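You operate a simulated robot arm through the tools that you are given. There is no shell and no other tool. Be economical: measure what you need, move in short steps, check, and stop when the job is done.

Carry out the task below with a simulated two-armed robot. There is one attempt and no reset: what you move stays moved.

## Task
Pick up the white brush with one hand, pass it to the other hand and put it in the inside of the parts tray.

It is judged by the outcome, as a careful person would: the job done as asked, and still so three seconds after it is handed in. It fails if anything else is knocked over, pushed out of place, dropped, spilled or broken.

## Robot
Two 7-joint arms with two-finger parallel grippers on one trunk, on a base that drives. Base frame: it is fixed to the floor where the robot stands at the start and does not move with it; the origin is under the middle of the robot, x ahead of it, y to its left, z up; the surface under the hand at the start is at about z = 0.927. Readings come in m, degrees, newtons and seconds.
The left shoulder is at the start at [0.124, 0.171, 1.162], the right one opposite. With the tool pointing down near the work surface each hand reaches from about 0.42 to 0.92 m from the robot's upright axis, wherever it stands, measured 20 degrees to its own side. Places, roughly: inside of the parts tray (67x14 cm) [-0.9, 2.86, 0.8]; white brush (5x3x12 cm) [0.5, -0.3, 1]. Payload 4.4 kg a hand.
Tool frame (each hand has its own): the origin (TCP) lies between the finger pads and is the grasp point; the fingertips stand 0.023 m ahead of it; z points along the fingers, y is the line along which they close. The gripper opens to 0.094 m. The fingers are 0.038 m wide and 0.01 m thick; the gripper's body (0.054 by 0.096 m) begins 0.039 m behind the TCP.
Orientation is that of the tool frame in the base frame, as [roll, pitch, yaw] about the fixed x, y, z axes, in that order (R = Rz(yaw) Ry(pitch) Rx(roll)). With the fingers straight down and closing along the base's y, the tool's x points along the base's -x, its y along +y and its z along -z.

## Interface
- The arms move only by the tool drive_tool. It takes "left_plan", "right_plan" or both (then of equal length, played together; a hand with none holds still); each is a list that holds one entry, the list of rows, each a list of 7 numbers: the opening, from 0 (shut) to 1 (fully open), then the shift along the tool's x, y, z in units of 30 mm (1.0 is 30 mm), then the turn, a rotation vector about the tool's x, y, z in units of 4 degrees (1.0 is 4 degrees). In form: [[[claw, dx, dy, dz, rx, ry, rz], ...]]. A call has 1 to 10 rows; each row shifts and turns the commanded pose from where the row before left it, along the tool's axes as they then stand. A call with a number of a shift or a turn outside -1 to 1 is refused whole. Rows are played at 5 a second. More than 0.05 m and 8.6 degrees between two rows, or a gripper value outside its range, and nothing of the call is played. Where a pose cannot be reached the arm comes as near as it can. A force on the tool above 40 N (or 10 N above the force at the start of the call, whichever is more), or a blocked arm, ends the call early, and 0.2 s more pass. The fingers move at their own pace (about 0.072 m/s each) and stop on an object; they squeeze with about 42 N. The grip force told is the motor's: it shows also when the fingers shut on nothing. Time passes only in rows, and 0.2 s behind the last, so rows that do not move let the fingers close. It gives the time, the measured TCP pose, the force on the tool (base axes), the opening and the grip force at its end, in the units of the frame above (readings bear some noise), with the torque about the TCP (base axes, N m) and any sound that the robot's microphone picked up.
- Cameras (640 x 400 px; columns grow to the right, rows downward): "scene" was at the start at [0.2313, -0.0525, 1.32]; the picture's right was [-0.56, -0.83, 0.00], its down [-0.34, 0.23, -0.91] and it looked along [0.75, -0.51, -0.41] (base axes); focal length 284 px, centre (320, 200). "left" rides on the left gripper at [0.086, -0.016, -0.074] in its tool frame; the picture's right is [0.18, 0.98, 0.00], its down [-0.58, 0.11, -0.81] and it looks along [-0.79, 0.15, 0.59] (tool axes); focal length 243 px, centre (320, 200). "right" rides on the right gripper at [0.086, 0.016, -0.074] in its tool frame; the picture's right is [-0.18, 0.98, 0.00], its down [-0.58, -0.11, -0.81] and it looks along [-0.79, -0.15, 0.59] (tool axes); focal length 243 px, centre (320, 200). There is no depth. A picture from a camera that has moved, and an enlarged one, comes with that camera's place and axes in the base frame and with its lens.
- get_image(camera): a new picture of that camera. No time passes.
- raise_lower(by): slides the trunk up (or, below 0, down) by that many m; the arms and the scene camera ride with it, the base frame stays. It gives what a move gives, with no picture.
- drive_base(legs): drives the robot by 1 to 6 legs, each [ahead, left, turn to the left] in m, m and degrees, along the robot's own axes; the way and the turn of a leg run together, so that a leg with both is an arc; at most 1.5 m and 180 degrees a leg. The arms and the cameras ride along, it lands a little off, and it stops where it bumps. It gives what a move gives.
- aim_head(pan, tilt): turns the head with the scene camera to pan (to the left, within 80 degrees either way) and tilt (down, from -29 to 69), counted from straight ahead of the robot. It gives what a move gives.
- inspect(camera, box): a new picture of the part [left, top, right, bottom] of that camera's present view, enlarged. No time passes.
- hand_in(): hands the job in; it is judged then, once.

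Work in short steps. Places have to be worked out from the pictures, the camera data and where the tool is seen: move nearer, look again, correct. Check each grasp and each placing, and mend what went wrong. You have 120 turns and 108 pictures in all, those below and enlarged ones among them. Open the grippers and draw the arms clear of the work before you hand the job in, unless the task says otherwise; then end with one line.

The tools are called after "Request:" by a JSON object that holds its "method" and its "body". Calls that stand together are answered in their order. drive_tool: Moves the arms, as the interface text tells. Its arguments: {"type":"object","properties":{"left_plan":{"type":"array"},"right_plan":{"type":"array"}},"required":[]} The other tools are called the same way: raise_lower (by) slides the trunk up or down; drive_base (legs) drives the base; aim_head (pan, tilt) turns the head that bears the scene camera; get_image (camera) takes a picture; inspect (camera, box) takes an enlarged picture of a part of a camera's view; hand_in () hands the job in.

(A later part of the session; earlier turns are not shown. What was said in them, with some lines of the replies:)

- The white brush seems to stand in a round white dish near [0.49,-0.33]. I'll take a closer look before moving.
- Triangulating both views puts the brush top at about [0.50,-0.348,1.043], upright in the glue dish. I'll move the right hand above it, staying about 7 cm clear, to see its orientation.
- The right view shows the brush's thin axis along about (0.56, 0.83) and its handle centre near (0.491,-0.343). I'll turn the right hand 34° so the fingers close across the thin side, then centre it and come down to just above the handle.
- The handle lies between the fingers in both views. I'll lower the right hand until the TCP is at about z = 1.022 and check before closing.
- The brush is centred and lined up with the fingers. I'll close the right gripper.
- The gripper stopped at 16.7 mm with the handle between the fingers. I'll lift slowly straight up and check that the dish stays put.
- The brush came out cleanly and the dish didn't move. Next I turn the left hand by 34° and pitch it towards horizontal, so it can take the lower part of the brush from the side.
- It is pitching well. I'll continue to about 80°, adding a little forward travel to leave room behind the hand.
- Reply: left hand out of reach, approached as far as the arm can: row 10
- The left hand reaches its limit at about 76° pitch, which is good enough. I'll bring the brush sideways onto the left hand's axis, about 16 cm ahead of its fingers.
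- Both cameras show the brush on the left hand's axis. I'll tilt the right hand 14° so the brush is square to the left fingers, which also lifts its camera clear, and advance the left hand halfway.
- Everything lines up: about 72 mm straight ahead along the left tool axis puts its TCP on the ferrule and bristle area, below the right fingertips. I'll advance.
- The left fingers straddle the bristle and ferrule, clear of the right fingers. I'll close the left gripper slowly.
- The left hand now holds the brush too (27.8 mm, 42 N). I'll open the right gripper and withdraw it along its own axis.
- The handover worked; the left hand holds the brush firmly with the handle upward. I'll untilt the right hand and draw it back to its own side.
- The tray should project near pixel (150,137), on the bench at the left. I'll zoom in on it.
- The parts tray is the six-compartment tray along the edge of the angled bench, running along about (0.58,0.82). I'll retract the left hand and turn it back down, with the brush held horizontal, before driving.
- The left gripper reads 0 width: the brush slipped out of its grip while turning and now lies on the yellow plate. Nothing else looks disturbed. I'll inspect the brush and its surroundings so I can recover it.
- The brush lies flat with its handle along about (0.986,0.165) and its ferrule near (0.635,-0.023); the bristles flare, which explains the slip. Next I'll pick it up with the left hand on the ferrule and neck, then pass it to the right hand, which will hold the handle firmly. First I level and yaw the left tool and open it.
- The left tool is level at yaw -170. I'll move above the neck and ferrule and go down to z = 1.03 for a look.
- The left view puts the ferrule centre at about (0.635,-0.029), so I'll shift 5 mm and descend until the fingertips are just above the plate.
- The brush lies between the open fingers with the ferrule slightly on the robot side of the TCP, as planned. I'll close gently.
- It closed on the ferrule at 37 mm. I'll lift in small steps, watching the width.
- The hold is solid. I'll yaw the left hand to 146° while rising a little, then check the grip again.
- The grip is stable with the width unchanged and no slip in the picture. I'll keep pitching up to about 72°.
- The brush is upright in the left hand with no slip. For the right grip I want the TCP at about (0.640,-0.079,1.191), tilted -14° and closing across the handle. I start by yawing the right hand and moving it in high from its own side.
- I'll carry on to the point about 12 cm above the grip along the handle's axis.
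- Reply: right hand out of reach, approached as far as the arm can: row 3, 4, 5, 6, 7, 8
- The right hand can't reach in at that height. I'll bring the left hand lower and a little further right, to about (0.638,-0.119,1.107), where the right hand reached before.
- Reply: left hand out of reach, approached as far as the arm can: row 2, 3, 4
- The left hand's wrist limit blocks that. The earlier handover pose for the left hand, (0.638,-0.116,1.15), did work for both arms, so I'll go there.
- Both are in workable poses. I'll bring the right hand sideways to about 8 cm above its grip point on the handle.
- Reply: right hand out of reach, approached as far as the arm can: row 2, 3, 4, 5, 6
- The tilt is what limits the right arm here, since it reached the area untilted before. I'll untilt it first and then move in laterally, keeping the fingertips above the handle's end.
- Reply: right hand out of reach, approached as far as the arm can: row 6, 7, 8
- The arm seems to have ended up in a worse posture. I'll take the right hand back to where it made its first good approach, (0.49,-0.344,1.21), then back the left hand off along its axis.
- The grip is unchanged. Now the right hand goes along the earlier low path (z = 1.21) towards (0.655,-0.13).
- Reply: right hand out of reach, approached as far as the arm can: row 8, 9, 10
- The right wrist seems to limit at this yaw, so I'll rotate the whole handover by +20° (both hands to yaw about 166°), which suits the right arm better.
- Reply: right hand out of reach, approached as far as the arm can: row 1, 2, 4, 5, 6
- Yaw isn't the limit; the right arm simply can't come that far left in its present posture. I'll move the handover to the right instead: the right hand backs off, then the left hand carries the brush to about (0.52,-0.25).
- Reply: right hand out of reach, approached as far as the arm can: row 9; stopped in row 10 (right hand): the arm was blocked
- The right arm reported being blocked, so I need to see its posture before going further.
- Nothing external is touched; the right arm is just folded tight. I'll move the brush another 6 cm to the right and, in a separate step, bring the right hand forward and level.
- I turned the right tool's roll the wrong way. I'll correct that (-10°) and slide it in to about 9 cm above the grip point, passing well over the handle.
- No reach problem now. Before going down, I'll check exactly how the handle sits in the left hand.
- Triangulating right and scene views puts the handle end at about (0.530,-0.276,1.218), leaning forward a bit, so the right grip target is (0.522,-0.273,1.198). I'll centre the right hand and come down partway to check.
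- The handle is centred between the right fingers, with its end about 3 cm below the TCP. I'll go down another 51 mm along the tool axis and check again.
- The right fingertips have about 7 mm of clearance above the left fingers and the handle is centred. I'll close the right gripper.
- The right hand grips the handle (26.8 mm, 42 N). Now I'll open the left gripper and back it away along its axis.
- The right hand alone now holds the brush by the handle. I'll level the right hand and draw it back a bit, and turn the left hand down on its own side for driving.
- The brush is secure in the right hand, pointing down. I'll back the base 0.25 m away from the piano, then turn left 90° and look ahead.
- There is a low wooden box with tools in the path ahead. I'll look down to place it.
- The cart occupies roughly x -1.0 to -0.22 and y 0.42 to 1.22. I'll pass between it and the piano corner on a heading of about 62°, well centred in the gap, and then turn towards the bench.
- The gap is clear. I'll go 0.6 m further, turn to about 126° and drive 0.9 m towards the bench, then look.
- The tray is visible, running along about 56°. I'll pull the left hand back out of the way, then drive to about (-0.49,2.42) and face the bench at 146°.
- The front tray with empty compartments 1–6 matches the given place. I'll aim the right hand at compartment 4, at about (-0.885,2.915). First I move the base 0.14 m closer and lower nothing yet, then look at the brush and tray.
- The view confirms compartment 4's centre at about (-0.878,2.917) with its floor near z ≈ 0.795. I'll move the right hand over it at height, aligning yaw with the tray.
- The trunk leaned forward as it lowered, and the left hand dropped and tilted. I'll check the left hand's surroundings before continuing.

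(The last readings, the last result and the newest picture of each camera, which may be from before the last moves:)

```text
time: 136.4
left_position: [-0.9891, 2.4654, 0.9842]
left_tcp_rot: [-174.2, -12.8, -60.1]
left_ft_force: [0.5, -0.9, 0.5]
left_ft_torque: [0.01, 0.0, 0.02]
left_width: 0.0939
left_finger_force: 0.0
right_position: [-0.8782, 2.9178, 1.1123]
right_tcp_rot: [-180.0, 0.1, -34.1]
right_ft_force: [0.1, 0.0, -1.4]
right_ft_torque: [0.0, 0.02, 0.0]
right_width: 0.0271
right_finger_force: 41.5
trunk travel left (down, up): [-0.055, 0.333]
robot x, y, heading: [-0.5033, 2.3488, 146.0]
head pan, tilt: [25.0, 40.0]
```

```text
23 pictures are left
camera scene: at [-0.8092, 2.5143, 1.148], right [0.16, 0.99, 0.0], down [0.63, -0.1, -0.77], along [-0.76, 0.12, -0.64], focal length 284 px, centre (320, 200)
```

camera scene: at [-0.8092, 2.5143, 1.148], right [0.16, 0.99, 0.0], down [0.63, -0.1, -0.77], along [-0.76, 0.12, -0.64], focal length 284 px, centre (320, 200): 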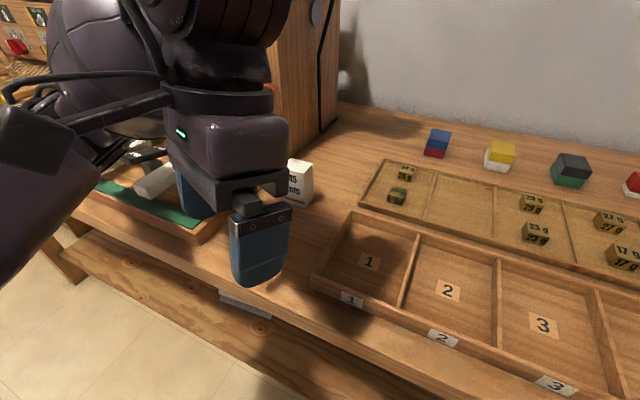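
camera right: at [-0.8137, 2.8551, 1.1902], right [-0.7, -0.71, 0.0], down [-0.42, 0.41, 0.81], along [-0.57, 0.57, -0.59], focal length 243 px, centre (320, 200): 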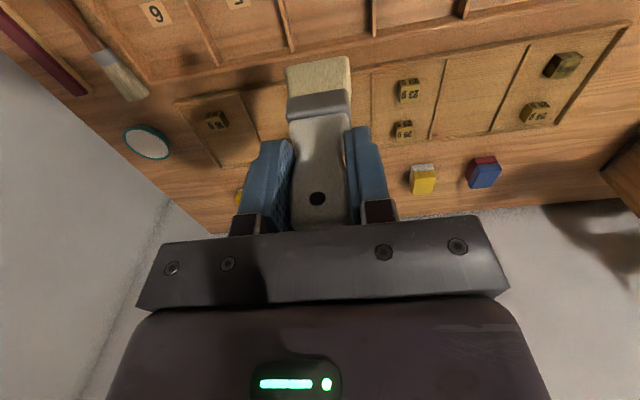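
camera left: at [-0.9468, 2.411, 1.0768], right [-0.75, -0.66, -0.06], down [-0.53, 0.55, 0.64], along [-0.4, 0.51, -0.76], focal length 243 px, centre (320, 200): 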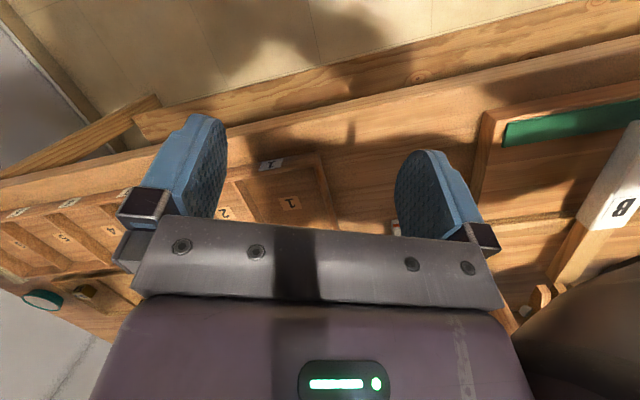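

The left hand hangs clear over the bench edge and touches nothing, so I leave it. I'll lower the right hand by 18 cm, keeping the brush bottom above the tray walls, and check.

Request:
{"method": "drive_tool", "body": {"right_plan": [[[0, 0, 0, 0.75, 0, 0, 0], [0, 0, 0, 0.75, 0, 0, 0], [0, 0, 0, 0.75, 0, 0, 0], [0, 0, 0, 0.75, 0, 0, 0], [0, 0, 0, 0.75, 0, 0, 0], [0, 0, 0, 0.75, 0, 0, 0], [0, 0, 0, 0.75, 0, 0, 0], [0, 0, 0, 0.75, 0, 0, 0], [0, 0, 0, 0, 0, 0, 0]]]}}

Request:
{"method": "aim_head", "body": {"pan": -25, "tilt": 40}}

Request:
{"method": "get_image", "body": {"camera": "scene"}}

Request:
{"method": "get_image", "body": {"camera": "right"}}

```text
time: 138.4
left_position: [-0.9879, 2.465, 0.9842]
left_tcp_rot: [-174.2, -12.8, -60.1]
left_ft_force: [-0.8, 0.2, -0.7]
left_ft_torque: [-0.02, -0.01, -0.02]
left_width: 0.094
left_finger_force: 0.2
right_position: [-0.8774, 2.9179, 0.9333]
right_tcp_rot: [-179.9, 0.0, -34.1]
right_ft_force: [0.5, 0.5, -1.2]
right_ft_torque: [-0.01, -0.03, -0.01]
right_width: 0.0267
right_finger_force: 41.7
trunk travel left (down, up): [-0.055, 0.333]
robot x, y, heading: [-0.5054, 2.3475, 146.1]
head pan, tilt: [25.0, 40.0]
```

```text
time: 139.6
left_position: [-0.9889, 2.4662, 0.9847]
left_tcp_rot: [-174.3, -12.9, -60.2]
left_ft_force: [0.2, -0.9, -0.1]
left_ft_torque: [-0.01, -0.02, 0.01]
left_width: 0.094
left_finger_force: 0.1
right_position: [-0.8791, 2.9183, 0.9338]
right_tcp_rot: [-180.0, 0.1, -34.1]
right_ft_force: [1.3, 0.7, -1.1]
right_ft_torque: [0.0, 0.01, -0.01]
right_width: 0.0266
right_finger_force: 42.4
trunk travel left (down, up): [-0.055, 0.333]
robot x, y, heading: [-0.5046, 2.3476, 146.1]
head pan, tilt: [-25.0, 40.0]
```

```text
22 pictures are left
camera scene: at [-0.7691, 2.5737, 1.148], right [0.86, 0.52, 0.0], down [0.33, -0.55, -0.77], along [-0.4, 0.66, -0.64], focal length 284 px, centre (320, 200)
```

scene: 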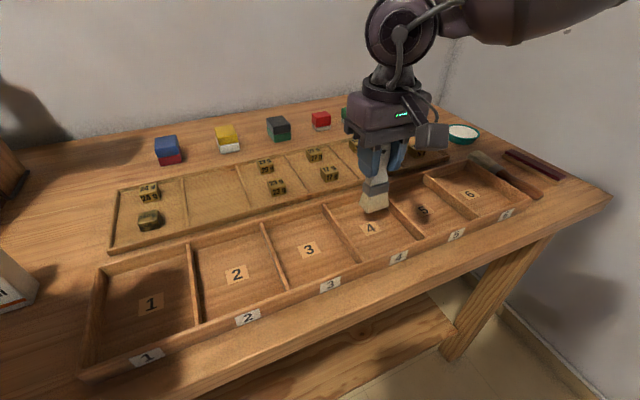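

```text
21 pictures are left
camera right: at [-0.8156, 2.8564, 1.0078], right [-0.7, -0.71, 0.0], down [-0.42, 0.42, 0.81], along [-0.57, 0.57, -0.59], focal length 243 px, centre (320, 200)
```

right: 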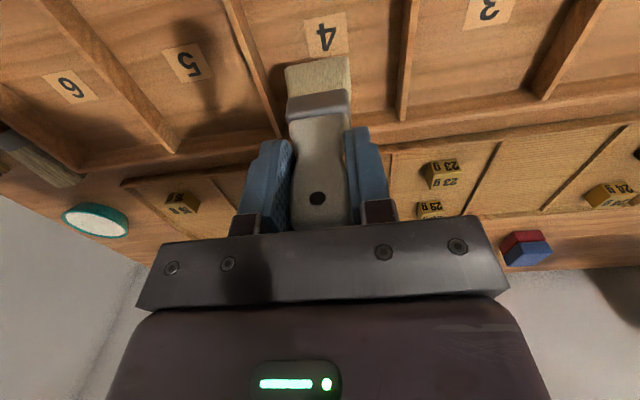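

The brush bottom is directly over compartment 4's number, about 4–5 cm above the floor, with no lean. I'll lower gently and watch the force.

Request:
{"method": "drive_tool", "body": {"right_plan": [[[0, 0, 0, 0.25, 0, 0, 0], [0, 0, 0, 0.25, 0, 0, 0], [0, 0, 0, 0.25, 0, 0, 0], [0, 0, 0, 0.25, 0, 0, 0], [0, 0, 0, 0.2, 0, 0, 0], [0, 0, 0, 0, 0, 0, 0]]]}}

Request:
{"method": "inspect", "body": {"camera": "scene", "box": [280, 120, 480, 280]}}

```text
time: 141.0
left_position: [-0.9885, 2.4655, 0.9834]
left_tcp_rot: [-174.2, -12.8, -60.1]
left_ft_force: [-0.3, 0.6, 0.9]
left_ft_torque: [0.02, -0.02, 0.01]
left_width: 0.094
left_finger_force: 0.0
right_position: [-0.878, 2.9176, 0.8972]
right_tcp_rot: [-179.9, 0.0, -34.2]
right_ft_force: [-0.7, 0.0, -1.4]
right_ft_torque: [0.0, 0.0, -0.02]
right_width: 0.0268
right_finger_force: 42.5
trunk travel left (down, up): [-0.055, 0.333]
robot x, y, heading: [-0.5022, 2.3524, 146.1]
head pan, tilt: [-25.0, 40.0]
```

```text
2.50 times, centred on (380, 200) of scene
camera zoom: at [-0.769, 2.5737, 1.148], right [0.86, 0.52, 0.0], down [0.33, -0.55, -0.77], along [-0.39, 0.66, -0.64], focal length 709 px, centre (170, 200)
```

zoom: 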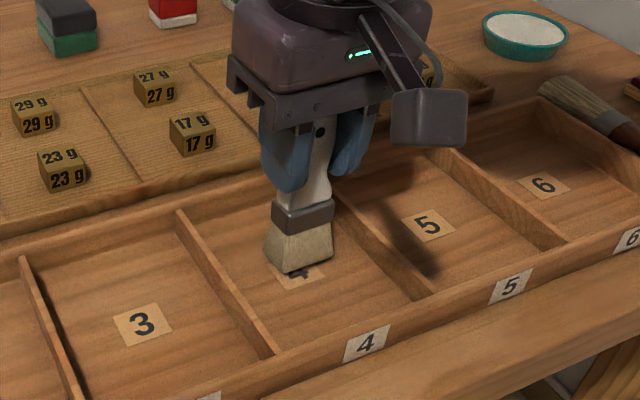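

It's near the floor with no contact yet. I'll continue in 3 mm steps.

Request:
{"method": "drive_tool", "body": {"right_plan": [[[0, 0, 0, 0.1, 0, 0, 0], [0, 0, 0, 0.1, 0, 0, 0], [0, 0, 0, 0, 0, 0, 0]]]}}

Request:
{"method": "drive_tool", "body": {"right_plan": [[[0, 0, 0, 0.08, 0, 0, 0], [0, 0, 0, 0, 0, 0, 0]]]}}

Request:
{"method": "inspect", "body": {"camera": "scene", "box": [330, 160, 430, 240]}}

```text
time: 141.8
left_position: [-0.9874, 2.4639, 0.9873]
left_tcp_rot: [-174.3, -12.6, -60.2]
left_ft_force: [-1.4, -0.3, 0.0]
left_ft_torque: [-0.03, 0.01, 0.04]
left_width: 0.0941
left_finger_force: 0.0
right_position: [-0.8766, 2.9176, 0.8959]
right_tcp_rot: [-180.0, 0.6, -34.0]
right_ft_force: [4.7, 3.5, 30.8]
right_ft_torque: [0.33, 0.16, -0.06]
right_width: 0.027
right_finger_force: 42.0
trunk travel left (down, up): [-0.055, 0.333]
robot x, y, heading: [-0.5023, 2.3461, 145.8]
head pan, tilt: [-25.0, 40.0]
```

```text
time: 142.3
left_position: [-0.9875, 2.4642, 0.9851]
left_tcp_rot: [-174.2, -12.6, -60.1]
left_ft_force: [0.5, -0.3, 1.1]
left_ft_torque: [-0.01, 0.02, 0.03]
left_width: 0.094
left_finger_force: 0.0
right_position: [-0.8778, 2.9163, 0.8949]
right_tcp_rot: [179.9, 0.6, -33.9]
right_ft_force: [10.1, -1.2, 31.8]
right_ft_torque: [-0.04, -0.34, -0.02]
right_width: 0.027
right_finger_force: 42.1
trunk travel left (down, up): [-0.055, 0.333]
robot x, y, heading: [-0.5036, 2.351, 145.9]
head pan, tilt: [-25.0, 40.0]
stopped in row 2 (right hand): the force on the tool passed its limit at 46 N (the readings are from after the stop); the commanded pose is now the measured one
```

```text
5.00 times, centred on (380, 200) of scene
camera zoom: at [-0.7665, 2.572, 1.149], right [0.86, 0.51, 0.0], down [0.33, -0.55, -0.77], along [-0.4, 0.66, -0.64], focal length 1418 px, centre (20, 200)
```

zoom: 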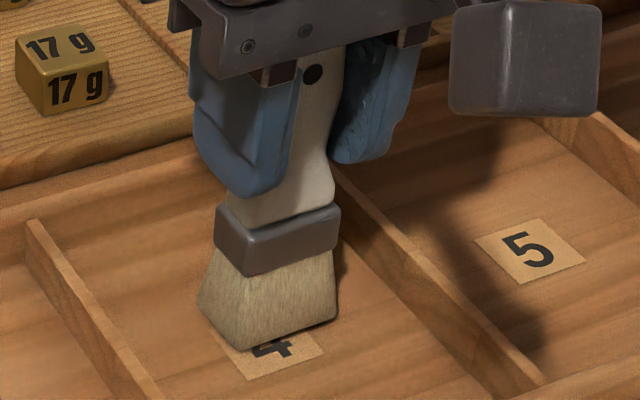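

The brush is standing on the floor of compartment 4 (contact about 30 N). I'll ease up 1.5 mm to shed the load, then open the gripper.

Request:
{"method": "drive_tool", "body": {"right_plan": [[[0, 0, 0, -0.04, 0, 0, 0], [0, 0, 0, 0, 0, 0, 0]]]}}

```text
time: 142.9
left_position: [-0.9884, 2.4641, 0.9863]
left_tcp_rot: [-174.2, -12.7, -60.1]
left_ft_force: [0.3, -0.7, -0.2]
left_ft_torque: [-0.01, 0.04, 0.0]
left_width: 0.0939
left_finger_force: 0.0
right_position: [-0.8768, 2.9168, 0.8926]
right_tcp_rot: [-179.9, 0.4, -34.1]
right_ft_force: [7.2, 0.4, 31.5]
right_ft_torque: [0.09, -0.17, -0.06]
right_width: 0.0268
right_finger_force: 42.2
trunk travel left (down, up): [-0.055, 0.333]
robot x, y, heading: [-0.5012, 2.351, 145.9]
head pan, tilt: [-25.0, 40.0]
```

There is still 31 N of load, so I'll ease up a little more.

Request:
{"method": "drive_tool", "body": {"right_plan": [[[0, 0, 0, -0.05, 0, 0, 0], [0, 0, 0, -0.05, 0, 0, 0], [0, 0, 0, 0, 0, 0, 0]]]}}

```text
time: 143.8
left_position: [-0.9892, 2.4644, 0.9832]
left_tcp_rot: [-174.2, -12.8, -60.1]
left_ft_force: [-0.6, -0.3, -0.3]
left_ft_torque: [0.01, 0.0, -0.02]
left_width: 0.0939
left_finger_force: 0.0
right_position: [-0.8773, 2.9158, 0.8951]
right_tcp_rot: [180.0, 0.1, -34.1]
right_ft_force: [-1.0, -2.4, 7.9]
right_ft_torque: [-0.13, 0.19, 0.04]
right_width: 0.0266
right_finger_force: 41.8
trunk travel left (down, up): [-0.055, 0.333]
robot x, y, heading: [-0.5015, 2.348, 146.0]
head pan, tilt: [-25.0, 40.0]
```

The load is down to 8 N. I'll open slowly, then check.

Request:
{"method": "drive_tool", "body": {"right_plan": [[[0.32, 0, 0, 0, 0, 0, 0], [0.4, 0, 0, 0, 0, 0, 0], [0.6, 0, 0, 0, 0, 0, 0], [0.8, 0, 0, 0, 0, 0, 0], [0.8, 0, 0, 0, 0, 0, 0]]]}}

Request:
{"method": "inspect", "body": {"camera": "scene", "box": [280, 120, 480, 280]}}

Request:
{"method": "inspect", "body": {"camera": "right", "box": [160, 0, 480, 230]}}

```text
time: 144.9
left_position: [-0.9892, 2.4648, 0.9845]
left_tcp_rot: [-174.2, -12.8, -60.1]
left_ft_force: [-0.4, 0.6, 0.0]
left_ft_torque: [0.0, -0.01, 0.03]
left_width: 0.0939
left_finger_force: 0.0
right_position: [-0.8787, 2.9177, 0.8956]
right_tcp_rot: [-179.9, 0.2, -34.0]
right_ft_force: [-1.6, 0.4, 0.6]
right_ft_torque: [-0.03, -0.03, -0.02]
right_width: 0.0752
right_finger_force: 0.0
trunk travel left (down, up): [-0.055, 0.333]
robot x, y, heading: [-0.5015, 2.3512, 146.0]
head pan, tilt: [-25.0, 40.0]
```

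```text
2.50 times, centred on (380, 200) of scene
camera zoom: at [-0.769, 2.5737, 1.148], right [0.86, 0.52, 0.0], down [0.33, -0.55, -0.77], along [-0.39, 0.66, -0.64], focal length 709 px, centre (170, 200)
```

zoom: 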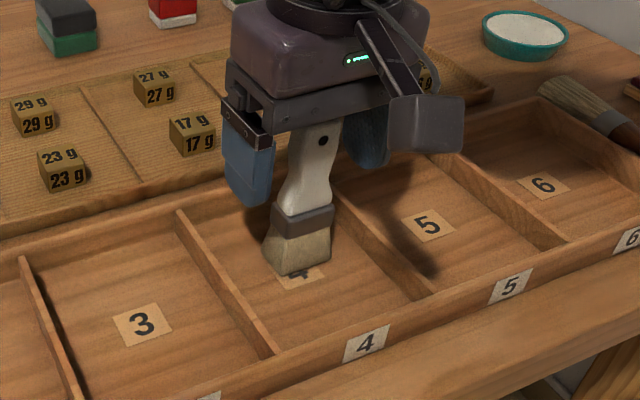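

```text
1.74 times, centred on (320, 115) of right
camera zoom: at [-0.8157, 2.8561, 0.9694], right [-0.7, -0.71, 0.0], down [-0.42, 0.41, 0.81], along [-0.58, 0.57, -0.59], focal length 422 px, centre (320, 348)
```

zoom: 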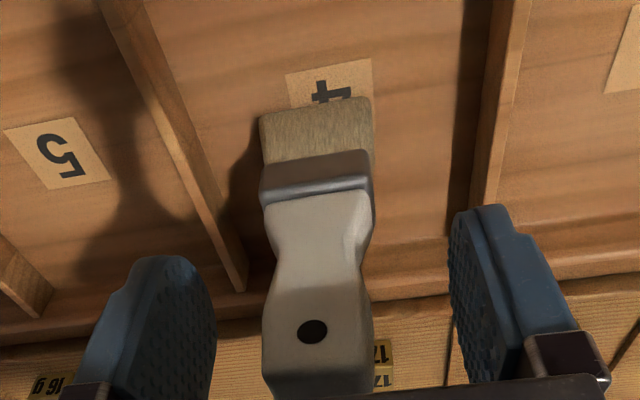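

The brush stands freely in compartment 4. I'll raise the right hand straight up, clear of the handle.

Request:
{"method": "drive_tool", "body": {"right_plan": [[[1, 0, 0, -0.3, 0, 0, 0], [1, 0, 0, -0.5, 0, 0, 0], [1, 0, 0, -0.6, 0, 0, 0], [1, 0, 0, -0.7, 0, 0, 0], [1, 0, 0, -0.8, 0, 0, 0], [1, 0, 0, -0.8, 0, 0, 0], [1, 0, 0, -0.8, 0, 0, 0], [1, 0, 0, -0.8, 0, 0, 0], [1, 0, 0, -0.8, 0, 0, 0], [1, 0, 0, 0, 0, 0, 0]]]}}

Request:
{"method": "get_image", "body": {"camera": "scene"}}

```text
time: 147.2
left_position: [-0.9894, 2.4645, 0.9835]
left_tcp_rot: [-174.2, -12.9, -60.0]
left_ft_force: [0.0, 0.3, -0.8]
left_ft_torque: [0.03, 0.0, 0.01]
left_width: 0.0939
left_finger_force: 0.2
right_position: [-0.8779, 2.917, 1.0765]
right_tcp_rot: [179.9, 0.1, -34.1]
right_ft_force: [0.3, -0.9, 0.3]
right_ft_torque: [0.01, -0.01, 0.03]
right_width: 0.0941
right_finger_force: 0.0
trunk travel left (down, up): [-0.055, 0.333]
robot x, y, heading: [-0.5017, 2.3488, 145.8]
head pan, tilt: [-25.0, 40.0]
```

```text
16 pictures are left
camera scene: at [-0.7691, 2.5739, 1.1479], right [0.86, 0.52, 0.0], down [0.33, -0.55, -0.77], along [-0.39, 0.66, -0.64], focal length 284 px, centre (320, 200)
```

scene: 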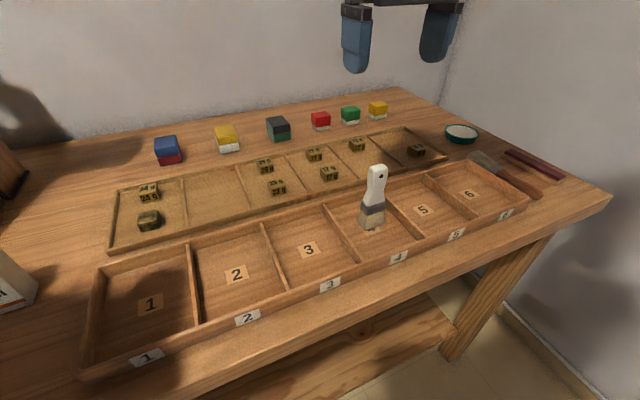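

The brush stands inside compartment 4 and nothing else moved. I'll back the base 0.35 m straight away so both arms are clear, then take a last look.

Request:
{"method": "drive_base", "body": {"legs": [[-0.35, 0, 0]]}}

Request:
{"method": "aim_head", "body": {"pan": 0, "tilt": 30}}

Request:
{"method": "get_image", "body": {"camera": "scene"}}

```text
time: 149.4
left_position: [-0.6964, 2.2689, 0.9846]
left_tcp_rot: [-174.2, -12.8, -60.1]
left_ft_force: [-0.1, -0.1, -0.3]
left_ft_torque: [-0.02, 0.03, -0.03]
left_width: 0.0941
left_finger_force: 0.1
right_position: [-0.5856, 2.7213, 1.0775]
right_tcp_rot: [-179.9, 0.2, -34.1]
right_ft_force: [0.7, 0.3, -0.7]
right_ft_torque: [0.03, 0.0, 0.03]
right_width: 0.0939
right_finger_force: 0.0
trunk travel left (down, up): [-0.055, 0.333]
robot x, y, heading: [-0.2115, 2.1602, 145.9]
head pan, tilt: [-25.0, 40.0]
```

```text
time: 150.3
left_position: [-0.6976, 2.2686, 0.9849]
left_tcp_rot: [-174.1, -12.8, -60.2]
left_ft_force: [-0.2, 0.1, 0.1]
left_ft_torque: [0.0, -0.01, 0.01]
left_width: 0.0943
left_finger_force: 0.1
right_position: [-0.586, 2.7202, 1.0774]
right_tcp_rot: [180.0, 0.3, -34.1]
right_ft_force: [-0.7, 0.6, 0.5]
right_ft_torque: [0.01, 0.0, -0.02]
right_width: 0.0938
right_finger_force: 0.0
trunk travel left (down, up): [-0.055, 0.333]
robot x, y, heading: [-0.2128, 2.1496, 145.9]
head pan, tilt: [0.0, 30.0]
```

```text
15 pictures are left
camera scene: at [-0.5082, 2.3548, 1.1634], right [0.56, 0.83, 0.0], down [0.41, -0.28, -0.87], along [-0.72, 0.48, -0.5], focal length 284 px, centre (320, 200)
```

scene: 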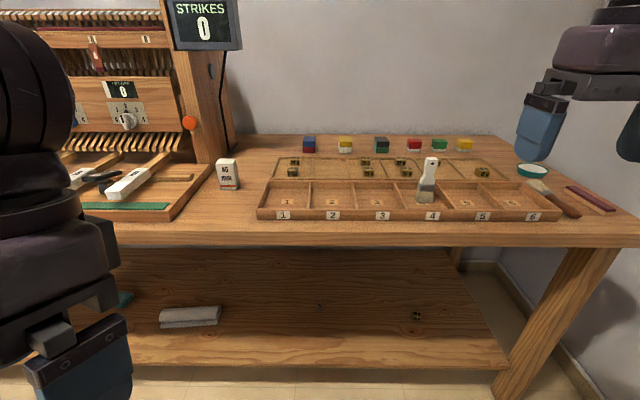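

The brush stands stably in the tray, both grippers are open and clear, and everything else is in place. I'm handing in.

Request:
{"method": "hand_in", "body": {}}

```text
The job is handed in.
```

The white brush is standing upright in compartment 4 of the parts tray, passed hand to hand on the way; the left hand dropped it onto the piano's yellow plate after the first pass, so I picked it up with the left hand, passed it to the right, and saw nothing else disturbed.
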